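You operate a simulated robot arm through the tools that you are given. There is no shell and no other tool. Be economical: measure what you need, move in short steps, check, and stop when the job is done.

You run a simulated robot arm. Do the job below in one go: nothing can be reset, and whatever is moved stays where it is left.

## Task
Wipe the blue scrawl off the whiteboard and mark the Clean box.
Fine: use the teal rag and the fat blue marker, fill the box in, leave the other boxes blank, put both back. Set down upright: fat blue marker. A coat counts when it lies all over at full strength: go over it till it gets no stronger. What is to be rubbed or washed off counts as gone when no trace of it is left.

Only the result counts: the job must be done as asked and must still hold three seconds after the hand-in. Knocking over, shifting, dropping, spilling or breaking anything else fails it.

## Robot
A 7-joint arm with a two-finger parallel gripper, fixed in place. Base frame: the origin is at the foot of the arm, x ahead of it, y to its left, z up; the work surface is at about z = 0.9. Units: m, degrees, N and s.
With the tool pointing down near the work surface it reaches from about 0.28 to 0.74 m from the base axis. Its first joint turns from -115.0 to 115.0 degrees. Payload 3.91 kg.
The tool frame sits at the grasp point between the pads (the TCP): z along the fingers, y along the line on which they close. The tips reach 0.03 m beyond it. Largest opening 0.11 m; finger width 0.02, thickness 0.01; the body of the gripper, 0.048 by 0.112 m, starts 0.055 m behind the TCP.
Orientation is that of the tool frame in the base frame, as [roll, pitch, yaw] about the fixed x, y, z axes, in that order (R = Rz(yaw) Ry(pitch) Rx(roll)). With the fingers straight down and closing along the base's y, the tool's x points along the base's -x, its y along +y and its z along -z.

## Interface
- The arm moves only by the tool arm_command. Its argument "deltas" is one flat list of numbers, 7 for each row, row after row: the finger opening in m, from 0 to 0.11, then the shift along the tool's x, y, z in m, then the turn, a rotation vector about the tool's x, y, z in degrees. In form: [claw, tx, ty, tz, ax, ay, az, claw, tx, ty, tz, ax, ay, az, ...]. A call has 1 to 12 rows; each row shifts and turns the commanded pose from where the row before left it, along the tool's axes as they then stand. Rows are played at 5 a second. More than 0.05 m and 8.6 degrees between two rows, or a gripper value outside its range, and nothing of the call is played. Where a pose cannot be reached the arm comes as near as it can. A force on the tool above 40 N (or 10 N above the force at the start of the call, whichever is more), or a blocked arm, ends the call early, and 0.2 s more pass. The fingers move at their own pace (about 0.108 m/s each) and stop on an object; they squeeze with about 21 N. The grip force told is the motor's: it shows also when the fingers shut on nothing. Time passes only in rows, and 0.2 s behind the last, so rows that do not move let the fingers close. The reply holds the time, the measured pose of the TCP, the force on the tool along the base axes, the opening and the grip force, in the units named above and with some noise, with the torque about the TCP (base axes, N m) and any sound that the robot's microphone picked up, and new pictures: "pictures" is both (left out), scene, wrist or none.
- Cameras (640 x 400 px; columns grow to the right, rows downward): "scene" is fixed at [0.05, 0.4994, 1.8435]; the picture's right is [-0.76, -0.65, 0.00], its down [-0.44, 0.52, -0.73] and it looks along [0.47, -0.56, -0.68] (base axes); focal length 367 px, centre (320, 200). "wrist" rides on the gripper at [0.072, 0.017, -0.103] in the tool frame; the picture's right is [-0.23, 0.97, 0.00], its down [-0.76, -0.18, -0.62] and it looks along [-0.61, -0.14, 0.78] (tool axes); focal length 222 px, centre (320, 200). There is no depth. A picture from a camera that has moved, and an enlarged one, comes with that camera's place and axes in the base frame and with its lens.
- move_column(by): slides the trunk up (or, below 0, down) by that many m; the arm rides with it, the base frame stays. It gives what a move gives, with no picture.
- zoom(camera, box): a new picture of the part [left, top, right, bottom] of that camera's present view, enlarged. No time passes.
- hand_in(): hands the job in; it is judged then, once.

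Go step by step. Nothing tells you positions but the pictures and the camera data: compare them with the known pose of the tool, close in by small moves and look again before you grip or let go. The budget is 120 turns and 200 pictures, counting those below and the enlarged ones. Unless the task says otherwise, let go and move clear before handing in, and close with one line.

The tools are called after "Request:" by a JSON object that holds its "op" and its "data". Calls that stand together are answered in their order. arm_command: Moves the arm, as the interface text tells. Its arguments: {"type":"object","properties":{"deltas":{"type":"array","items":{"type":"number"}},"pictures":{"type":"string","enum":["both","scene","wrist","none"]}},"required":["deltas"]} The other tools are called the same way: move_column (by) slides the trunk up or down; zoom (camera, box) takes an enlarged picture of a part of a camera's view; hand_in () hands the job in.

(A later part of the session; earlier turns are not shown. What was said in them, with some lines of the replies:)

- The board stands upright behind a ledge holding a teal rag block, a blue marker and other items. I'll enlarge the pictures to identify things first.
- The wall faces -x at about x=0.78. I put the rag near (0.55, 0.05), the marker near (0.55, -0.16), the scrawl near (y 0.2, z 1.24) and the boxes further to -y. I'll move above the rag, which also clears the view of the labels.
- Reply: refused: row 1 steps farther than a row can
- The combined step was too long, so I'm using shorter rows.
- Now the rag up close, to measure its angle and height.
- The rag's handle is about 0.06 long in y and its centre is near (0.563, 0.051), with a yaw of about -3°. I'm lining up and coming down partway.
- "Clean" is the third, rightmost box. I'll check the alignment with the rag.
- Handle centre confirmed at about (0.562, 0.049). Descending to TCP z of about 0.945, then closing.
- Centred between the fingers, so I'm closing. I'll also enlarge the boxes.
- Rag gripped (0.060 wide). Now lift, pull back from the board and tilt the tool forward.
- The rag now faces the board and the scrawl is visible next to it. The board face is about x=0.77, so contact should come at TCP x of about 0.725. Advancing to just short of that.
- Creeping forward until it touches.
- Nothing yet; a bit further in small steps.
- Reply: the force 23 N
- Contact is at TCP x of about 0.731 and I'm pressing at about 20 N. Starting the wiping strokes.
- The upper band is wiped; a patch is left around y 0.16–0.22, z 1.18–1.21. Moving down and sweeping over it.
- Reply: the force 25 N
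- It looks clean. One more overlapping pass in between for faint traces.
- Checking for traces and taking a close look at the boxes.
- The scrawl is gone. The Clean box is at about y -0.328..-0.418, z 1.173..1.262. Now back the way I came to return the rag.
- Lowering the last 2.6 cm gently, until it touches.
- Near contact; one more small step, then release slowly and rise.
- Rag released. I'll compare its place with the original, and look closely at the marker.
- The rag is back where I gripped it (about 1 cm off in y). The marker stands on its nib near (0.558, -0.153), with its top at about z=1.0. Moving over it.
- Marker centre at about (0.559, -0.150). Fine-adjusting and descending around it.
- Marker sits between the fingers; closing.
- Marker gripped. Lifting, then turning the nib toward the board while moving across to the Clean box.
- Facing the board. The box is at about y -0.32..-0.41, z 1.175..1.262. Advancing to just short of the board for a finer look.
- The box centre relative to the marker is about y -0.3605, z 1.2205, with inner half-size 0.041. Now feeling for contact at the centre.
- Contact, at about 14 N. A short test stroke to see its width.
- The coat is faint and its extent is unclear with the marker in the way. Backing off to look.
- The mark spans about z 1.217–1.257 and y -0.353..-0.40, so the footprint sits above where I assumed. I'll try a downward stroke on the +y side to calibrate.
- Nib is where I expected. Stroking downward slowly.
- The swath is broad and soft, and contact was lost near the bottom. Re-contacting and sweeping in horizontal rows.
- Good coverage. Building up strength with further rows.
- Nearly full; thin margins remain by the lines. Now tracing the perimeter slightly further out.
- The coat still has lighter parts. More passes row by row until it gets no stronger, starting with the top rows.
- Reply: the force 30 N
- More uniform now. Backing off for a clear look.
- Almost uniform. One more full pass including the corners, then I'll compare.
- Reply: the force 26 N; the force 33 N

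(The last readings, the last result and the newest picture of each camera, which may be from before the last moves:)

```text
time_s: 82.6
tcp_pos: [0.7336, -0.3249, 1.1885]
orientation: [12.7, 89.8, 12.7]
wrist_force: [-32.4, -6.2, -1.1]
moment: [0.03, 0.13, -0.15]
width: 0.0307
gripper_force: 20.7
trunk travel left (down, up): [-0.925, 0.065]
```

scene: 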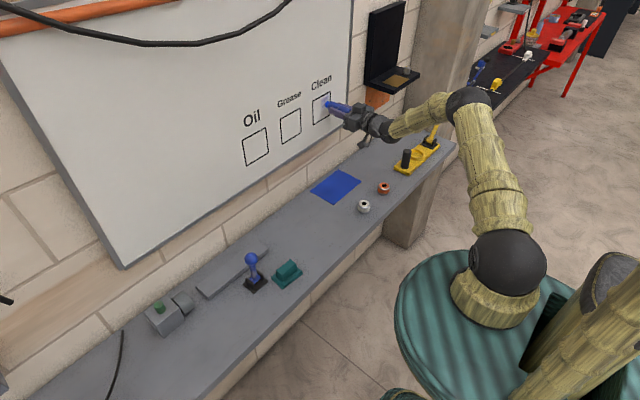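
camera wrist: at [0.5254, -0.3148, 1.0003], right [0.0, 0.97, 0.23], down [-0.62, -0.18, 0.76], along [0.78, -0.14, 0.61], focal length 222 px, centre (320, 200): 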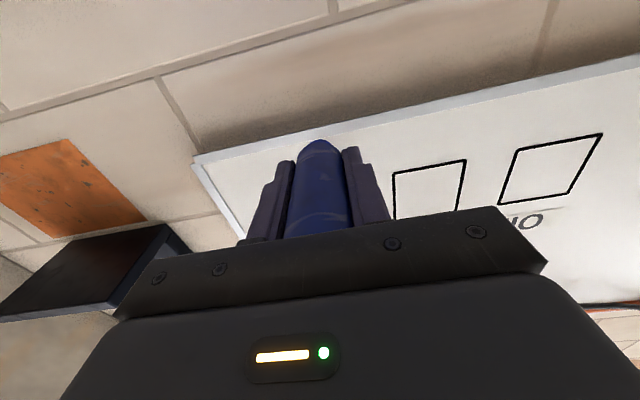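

Backing off to compare.

Request:
{"op": "arm_command", "data": {"deltas": [0.015, 0, 0, -0.03, 0, 0, 0, 0.015, 0.035, 0, -0.03, 0, 0, 0, 0.015, 0.04, 0, -0.03, 0, 0, 0, 0.015, 0.02, 0.02, -0.03, 0, 0, 0, 0.015, 0, 0.03, -0.03, 0, 0, 0, 0.015, 0, 0.03, -0.03, 0, 0, 0, 0.015, 0, 0, 0, 0, 0, 0], "pictures": "wrist"}}

Request:
{"op": "zoom", "data": {"camera": "scene", "box": [300, 86, 340, 130]}}

Request:
{"op": "zoom", "data": {"camera": "wrist", "box": [180, 40, 380, 170]}}

```text
time_s: 84.2
tcp_pos: [0.5605, -0.2449, 1.0905]
orientation: [-115.7, 90.0, -115.7]
wrist_force: [0.6, -0.2, -0.9]
moment: [0.03, 0.01, 0.01]
width: 0.0303
gripper_force: 21.4
trunk travel left (down, up): [-0.925, 0.065]
camera wrist: at [0.4586, -0.2286, 1.0193], right [0.0, 0.97, 0.23], down [-0.62, -0.18, 0.76], along [0.78, -0.14, 0.61], focal length 222 px, centre (320, 200)
```

wrist: 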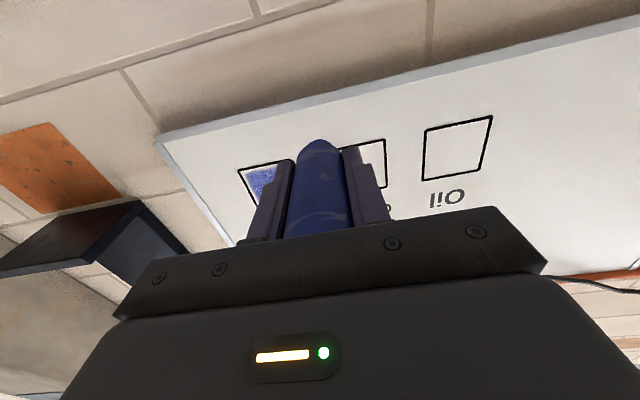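

```text
9.09 times, centred on (320, 108) of scene
camera zoom: at [0.05, 0.4994, 1.8435], right [-0.76, -0.65, 0.0], down [-0.44, 0.52, -0.73], along [0.47, -0.56, -0.68], focal length 3332 px, centre (320, 1036)
```

zoom: 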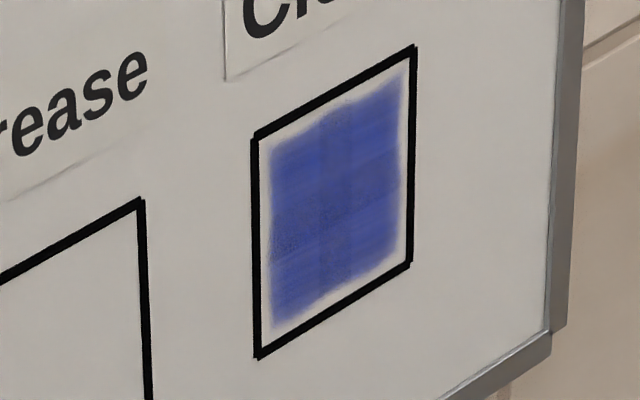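

```text
3.08 times, centred on (280, 105) of wrist
camera zoom: at [0.4586, -0.2286, 1.0193], right [0.0, 0.97, 0.23], down [-0.62, -0.18, 0.76], along [0.78, -0.14, 0.61], focal length 684 px, centre (443, 492)
```

zoom: 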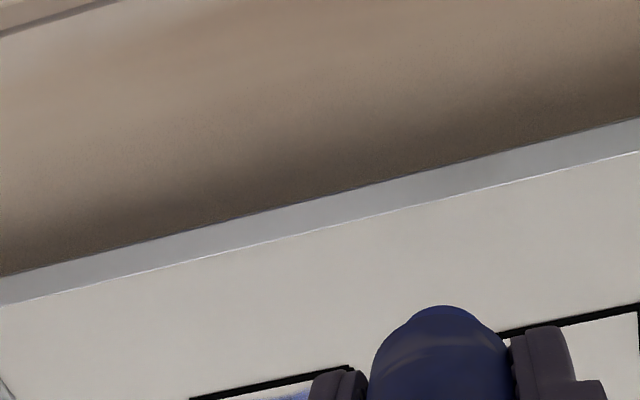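

The coat hasn't changed since the last pass, so it's saturated. Now bringing the marker back: rise, turn it down and return over its spot.

Request:
{"op": "arm_command", "data": {"deltas": [0.015, -0.04, 0.015, -0.02, 0, 0, 0, 0.015, -0.04, 0.02, -0.02, 0, 0, 0, 0.015, -0.04, 0.02, -0.02, 0, 0, 0, 0.015, -0.02, 0.02, 0, 0, 8.2, 0, 0.015, 0, 0.0, 0, 0, 8.2, 0, 0.015, 0, 0, 0, 0, 8.2, 0, 0.015, 0, 0, 0, 0, 8.2, 0, 0.015, 0, 0, 0, 0, 8.2, 0, 0.015, 0, 0, 0, 0, 8.2, 0, 0.015, 0, 0, 0, 0, 8.2, 0, 0.015, 0, 0, 0, 0, 8.2, 0, 0.015, 0, 0, 0, 0, 8.2, 0], "pictures": "none"}}

Request:
{"op": "arm_command", "data": {"deltas": [0.015, 0, 0, 0, 0, 8.2, 0, 0.015, 0, 0, 0, 0, 8.0, 0, 0.015, 0, 0, 0, 0, 0, 0], "pictures": "both"}}

```text
time_s: 86.8
tcp_pos: [0.4982, -0.1688, 1.2312]
orientation: [-179.8, 16.1, -179.9]
wrist_force: [0.6, -0.6, -0.6]
moment: [-0.04, 0.02, 0.02]
width: 0.0308
gripper_force: 21.2
trunk travel left (down, up): [-0.925, 0.065]
```

```text
time_s: 87.6
tcp_pos: [0.4975, -0.1716, 1.2311]
orientation: [-180.0, -0.2, 180.0]
wrist_force: [-0.5, 0.5, -0.4]
moment: [-0.01, -0.01, 0.0]
width: 0.0306
gripper_force: 20.6
trunk travel left (down, up): [-0.925, 0.065]
camera wrist: at [0.4256, -0.1543, 1.335], right [0.23, 0.97, 0.0], down [0.76, -0.18, 0.62], along [0.61, -0.14, -0.78], focal length 222 px, centre (320, 200)
```

scene: 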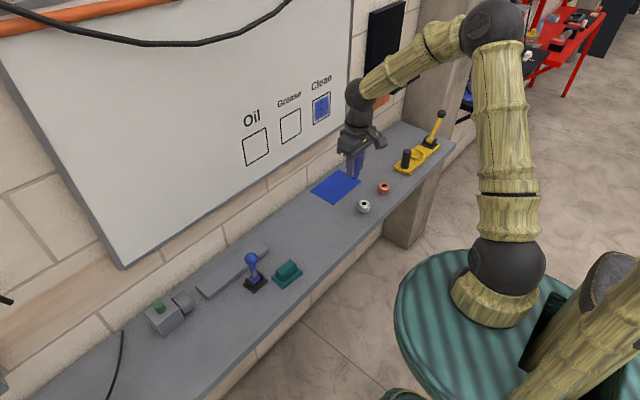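
wrist: 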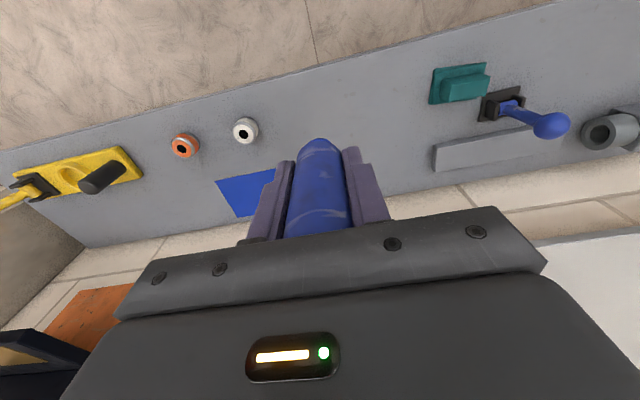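

Moving over its original spot (0.558, -0.151) and down to hover.

Request:
{"op": "arm_command", "data": {"deltas": [0.015, -0.03, 0.01, 0.02, 0, 0, 0, 0.015, -0.03, 0.0105, 0.03, 0, 0, 0, 0.015, 0, 0, 0.049, 0, 0, 0, 0.015, 0, 0, 0.049, 0, 0, 0, 0.015, 0, 0, 0.049, 0, 0, 0, 0.015, 0, 0, 0.049, 0, 0, 0, 0.015, 0, 0, 0.02, 0, 0, 0, 0.015, 0, 0, 0, 0, 0, 0], "pictures": "both"}}

Request:
{"op": "zoom", "data": {"camera": "scene", "box": [290, 170, 386, 250]}}

Request:
{"op": "zoom", "data": {"camera": "wrist", "box": [240, 110, 400, 250]}}

```text
time_s: 89.4
tcp_pos: [0.5568, -0.1506, 0.9638]
orientation: [180.0, 0.0, 179.9]
wrist_force: [0.0, -0.2, -1.4]
moment: [0.02, 0.04, -0.02]
width: 0.0307
gripper_force: 20.8
trunk travel left (down, up): [-0.925, 0.065]
camera wrist: at [0.4859, -0.1335, 1.0671], right [0.23, 0.97, 0.0], down [0.76, -0.18, 0.62], along [0.61, -0.14, -0.78], focal length 222 px, centre (320, 200)
```

scene: 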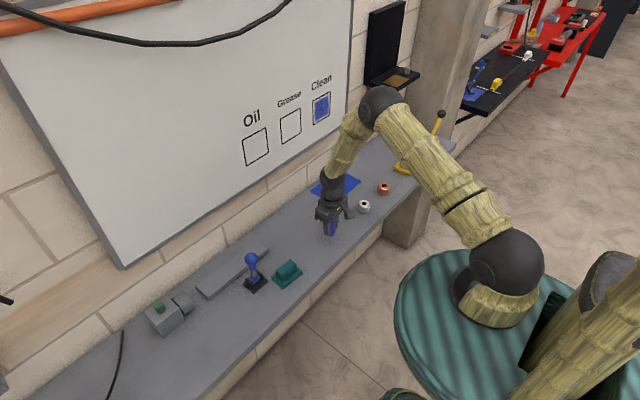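
wrist: 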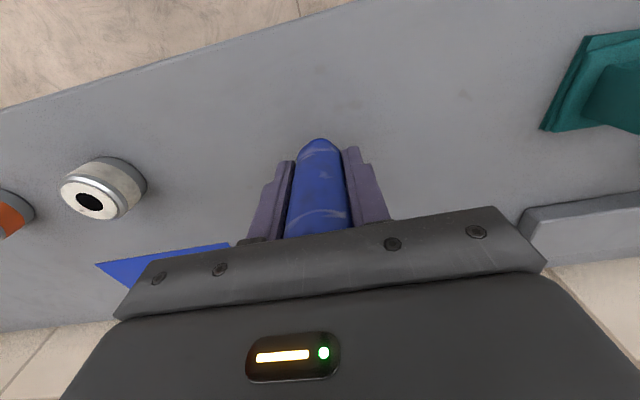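

```text
5.00 times, centred on (338, 210) of scene
camera zoom: at [0.05, 0.4994, 1.8435], right [-0.76, -0.65, 0.0], down [-0.44, 0.52, -0.73], along [0.47, -0.56, -0.68], focal length 1833 px, centre (230, 150)
```

zoom: 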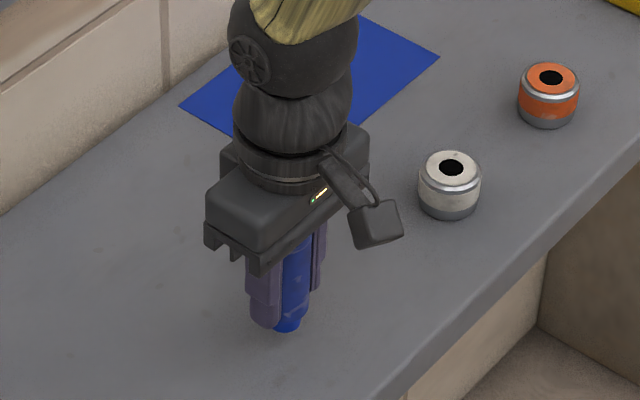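

```text
2.86 times, centred on (320, 180) of wrist
camera zoom: at [0.4859, -0.1335, 1.0671], right [0.23, 0.97, 0.0], down [0.76, -0.18, 0.62], along [0.61, -0.14, -0.78], focal length 635 px, centre (320, 257)
```

zoom: 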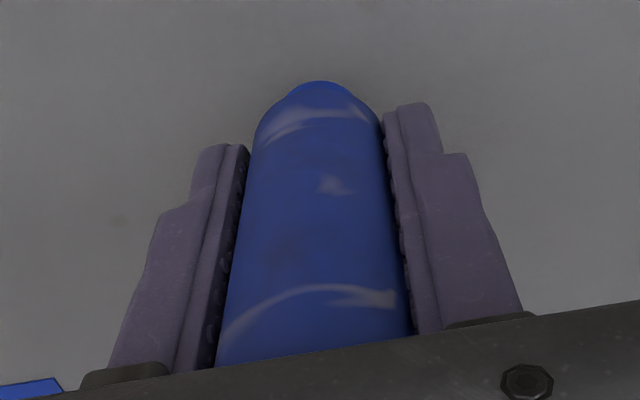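

The marker looks straight in the grip. Lowering gently to touch, expected near z=0.9445.

Request:
{"op": "arm_command", "data": {"deltas": [0.015, -0.001, 0, 0.01, 0, 0, 0, 0.015, 0, 0, 0.005, 0, 0, 0, 0.015, 0, 0, 0.002, 0, 0, 0, 0.015, 0, 0, 0, 0, 0, 0], "pictures": "none"}}

Request:
{"op": "arm_command", "data": {"deltas": [0.015, 0, 0, 0.001, 0, 0, 0, 0.015, 0, 0, 0, 0, 0, 0], "pictures": "none"}}

Request:
{"op": "arm_command", "data": {"deltas": [0.015, 0, 0, 0.001, 0, 0, 0, 0.015, 0, 0, 0, 0, 0, 0], "pictures": "none"}}

```text
time_s: 90.4
tcp_pos: [0.558, -0.1504, 0.9458]
orientation: [179.9, 0.2, 179.9]
wrist_force: [0.0, -0.2, -0.8]
moment: [0.0, 0.0, -0.05]
width: 0.0305
gripper_force: 21.0
trunk travel left (down, up): [-0.925, 0.065]
```

```text
time_s: 91.0
tcp_pos: [0.5582, -0.1502, 0.946]
orientation: [180.0, 0.0, 179.9]
wrist_force: [0.6, -0.7, 3.0]
moment: [0.01, 0.02, -0.01]
width: 0.0309
gripper_force: 20.9
trunk travel left (down, up): [-0.925, 0.065]
```

```text
time_s: 91.6
tcp_pos: [0.5588, -0.1487, 0.9468]
orientation: [-179.9, 0.0, -180.0]
wrist_force: [-1.1, -1.4, 6.0]
moment: [0.03, 0.07, 0.05]
width: 0.0304
gripper_force: 21.2
trunk travel left (down, up): [-0.925, 0.065]
```

Touching at about 5 N. Easing slightly, then opening slowly and rising.

Request:
{"op": "arm_command", "data": {"deltas": [0.015, 0, 0, -0.001, 0, 0, 0, 0.034, 0, 0, 0, 0, 0, 0, 0.038, 0, 0, 0, 0, 0, 0, 0.05, 0, 0, 0, 0, 0, 0, 0.07, 0, 0, 0, 0, 0, 0, 0.07, 0, 0, 0, 0, 0, 0], "pictures": "wrist"}}

Request:
{"op": "zoom", "data": {"camera": "scene", "box": [290, 170, 386, 250]}}

```text
time_s: 93.0
tcp_pos: [0.5595, -0.1499, 0.9448]
orientation: [179.9, 0.0, 180.0]
wrist_force: [0.0, 0.3, -0.4]
moment: [-0.01, -0.01, -0.03]
width: 0.0699
gripper_force: 0.1
trunk travel left (down, up): [-0.925, 0.065]
camera wrist: at [0.487, -0.1335, 1.0496], right [0.23, 0.97, 0.0], down [0.76, -0.18, 0.62], along [0.61, -0.14, -0.78], focal length 222 px, centre (320, 200)
```

wrist: 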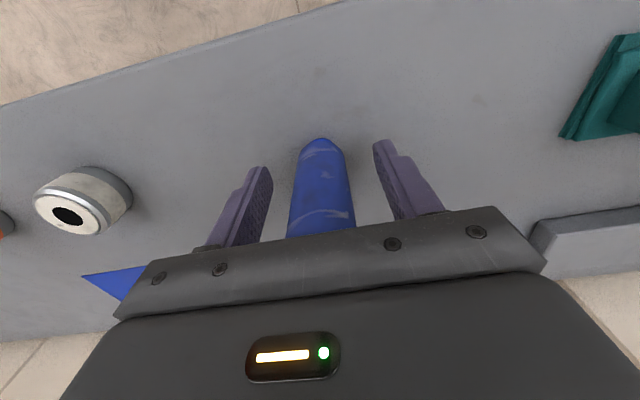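

```text
5.00 times, centred on (338, 210) of scene
camera zoom: at [0.05, 0.4994, 1.8435], right [-0.76, -0.65, 0.0], down [-0.44, 0.52, -0.73], along [0.47, -0.56, -0.68], focal length 1833 px, centre (230, 150)
```

zoom: 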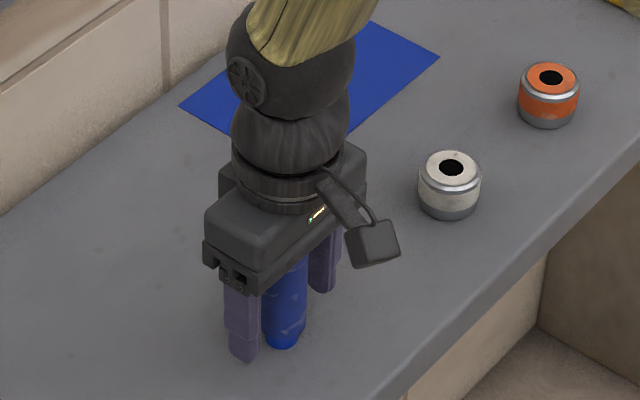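

It stands. Rising straight up and clear.

Request:
{"op": "arm_command", "data": {"deltas": [0.07, 0, 0, -0.01, 0, 0, 0, 0.07, 0, 0, -0.03, 0, 0, 0, 0.07, 0, 0, -0.045, 0, 0, 0, 0.07, 0, 0, -0.045, 0, 0, 0, 0.07, 0, 0, -0.045, 0, 0, 0, 0.07, 0.03, 0, -0.035, 0, 0, 0, 0.07, 0.03, 0, -0.03, 0, 0, 0], "pictures": "both"}}

Request:
{"op": "zoom", "data": {"camera": "scene", "box": [230, 190, 390, 290]}}

Request:
{"op": "zoom", "data": {"camera": "scene", "box": [140, 60, 360, 210]}}

```text
time_s: 94.6
tcp_pos: [0.5002, -0.1532, 1.1903]
orientation: [179.9, 0.0, -179.9]
wrist_force: [-0.8, 0.9, -0.4]
moment: [-0.01, -0.02, -0.01]
width: 0.0701
gripper_force: 0.0
trunk travel left (down, up): [-0.925, 0.065]
camera wrist: at [0.4283, -0.1355, 1.2944], right [0.23, 0.97, 0.0], down [0.76, -0.18, 0.62], along [0.61, -0.14, -0.78], focal length 222 px, centre (320, 200)
```

scene: 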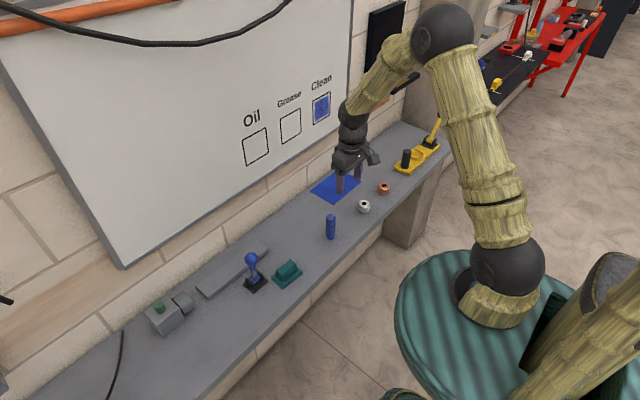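
wrist: 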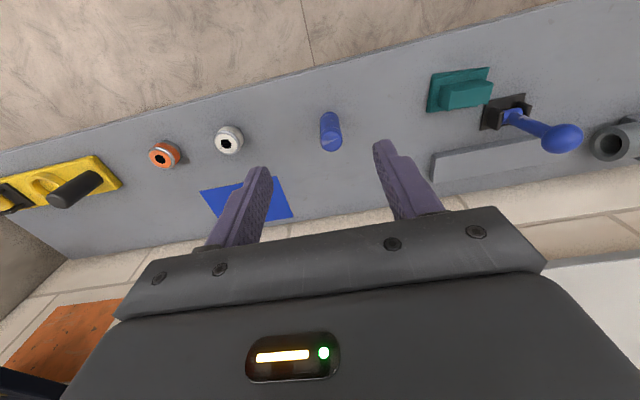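

```text
4.00 times, centred on (310, 240) of scene
camera zoom: at [0.05, 0.4994, 1.8435], right [-0.76, -0.65, 0.0], down [-0.44, 0.52, -0.73], along [0.47, -0.56, -0.68], focal length 1466 px, centre (360, 40)
```

zoom: 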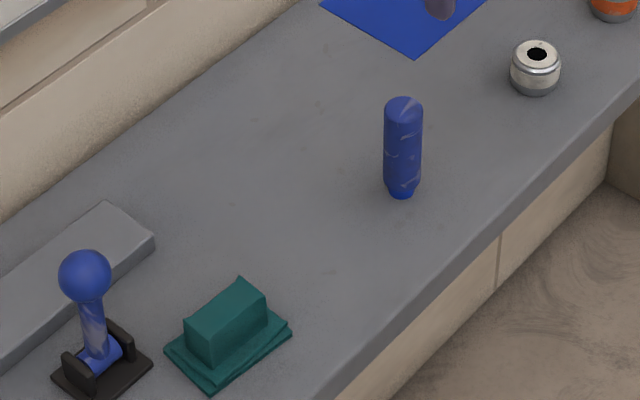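

```text
2.67 times, centred on (250, 135) of scene
camera zoom: at [0.05, 0.4994, 1.8435], right [-0.76, -0.65, 0.0], down [-0.44, 0.52, -0.73], along [0.47, -0.56, -0.68], focal length 978 px, centre (507, 373)
```

zoom: 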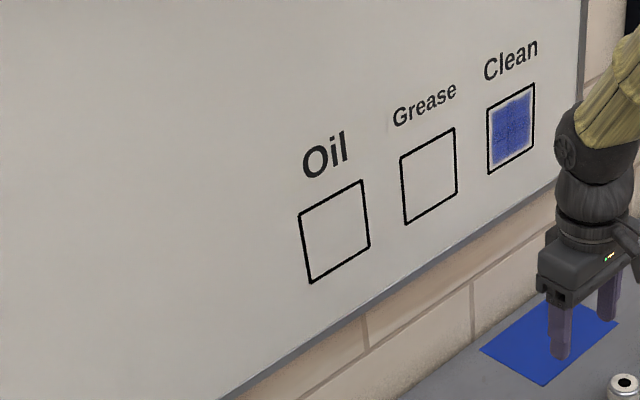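

Everything is in place. A last close look at the coat for evenness.

Request:
{"op": "zoom", "data": {"camera": "scene", "box": [308, 88, 334, 128]}}

```text
10.00 times, centred on (321, 108) of scene
camera zoom: at [0.05, 0.4994, 1.8435], right [-0.76, -0.65, 0.0], down [-0.44, 0.52, -0.73], along [0.47, -0.56, -0.68], focal length 3666 px, centre (310, 1120)
```

zoom: 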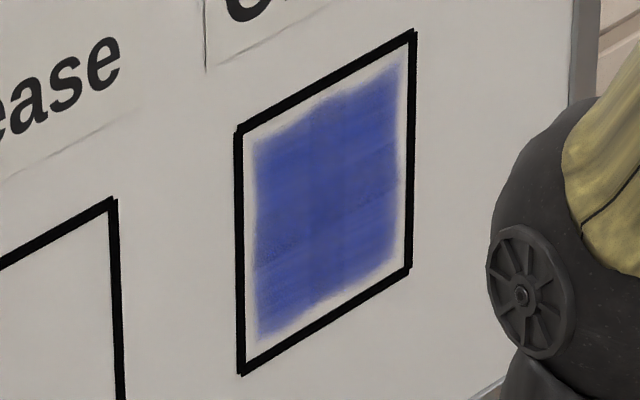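

The board is wiped, the Clean box is filled evenly and no longer changes, the other boxes are blank, and both tools are back. The marker is standing upright and the arm is clear, so I'm handing in.

Request:
{"op": "hand_in", "data": {}}

```text
The job is handed in.
```

I wiped off the blue scrawl and filled the Clean box evenly, leaving Oil and Grease blank. The rag is back about 1 cm from where it started, and the marker is upright on its spot.
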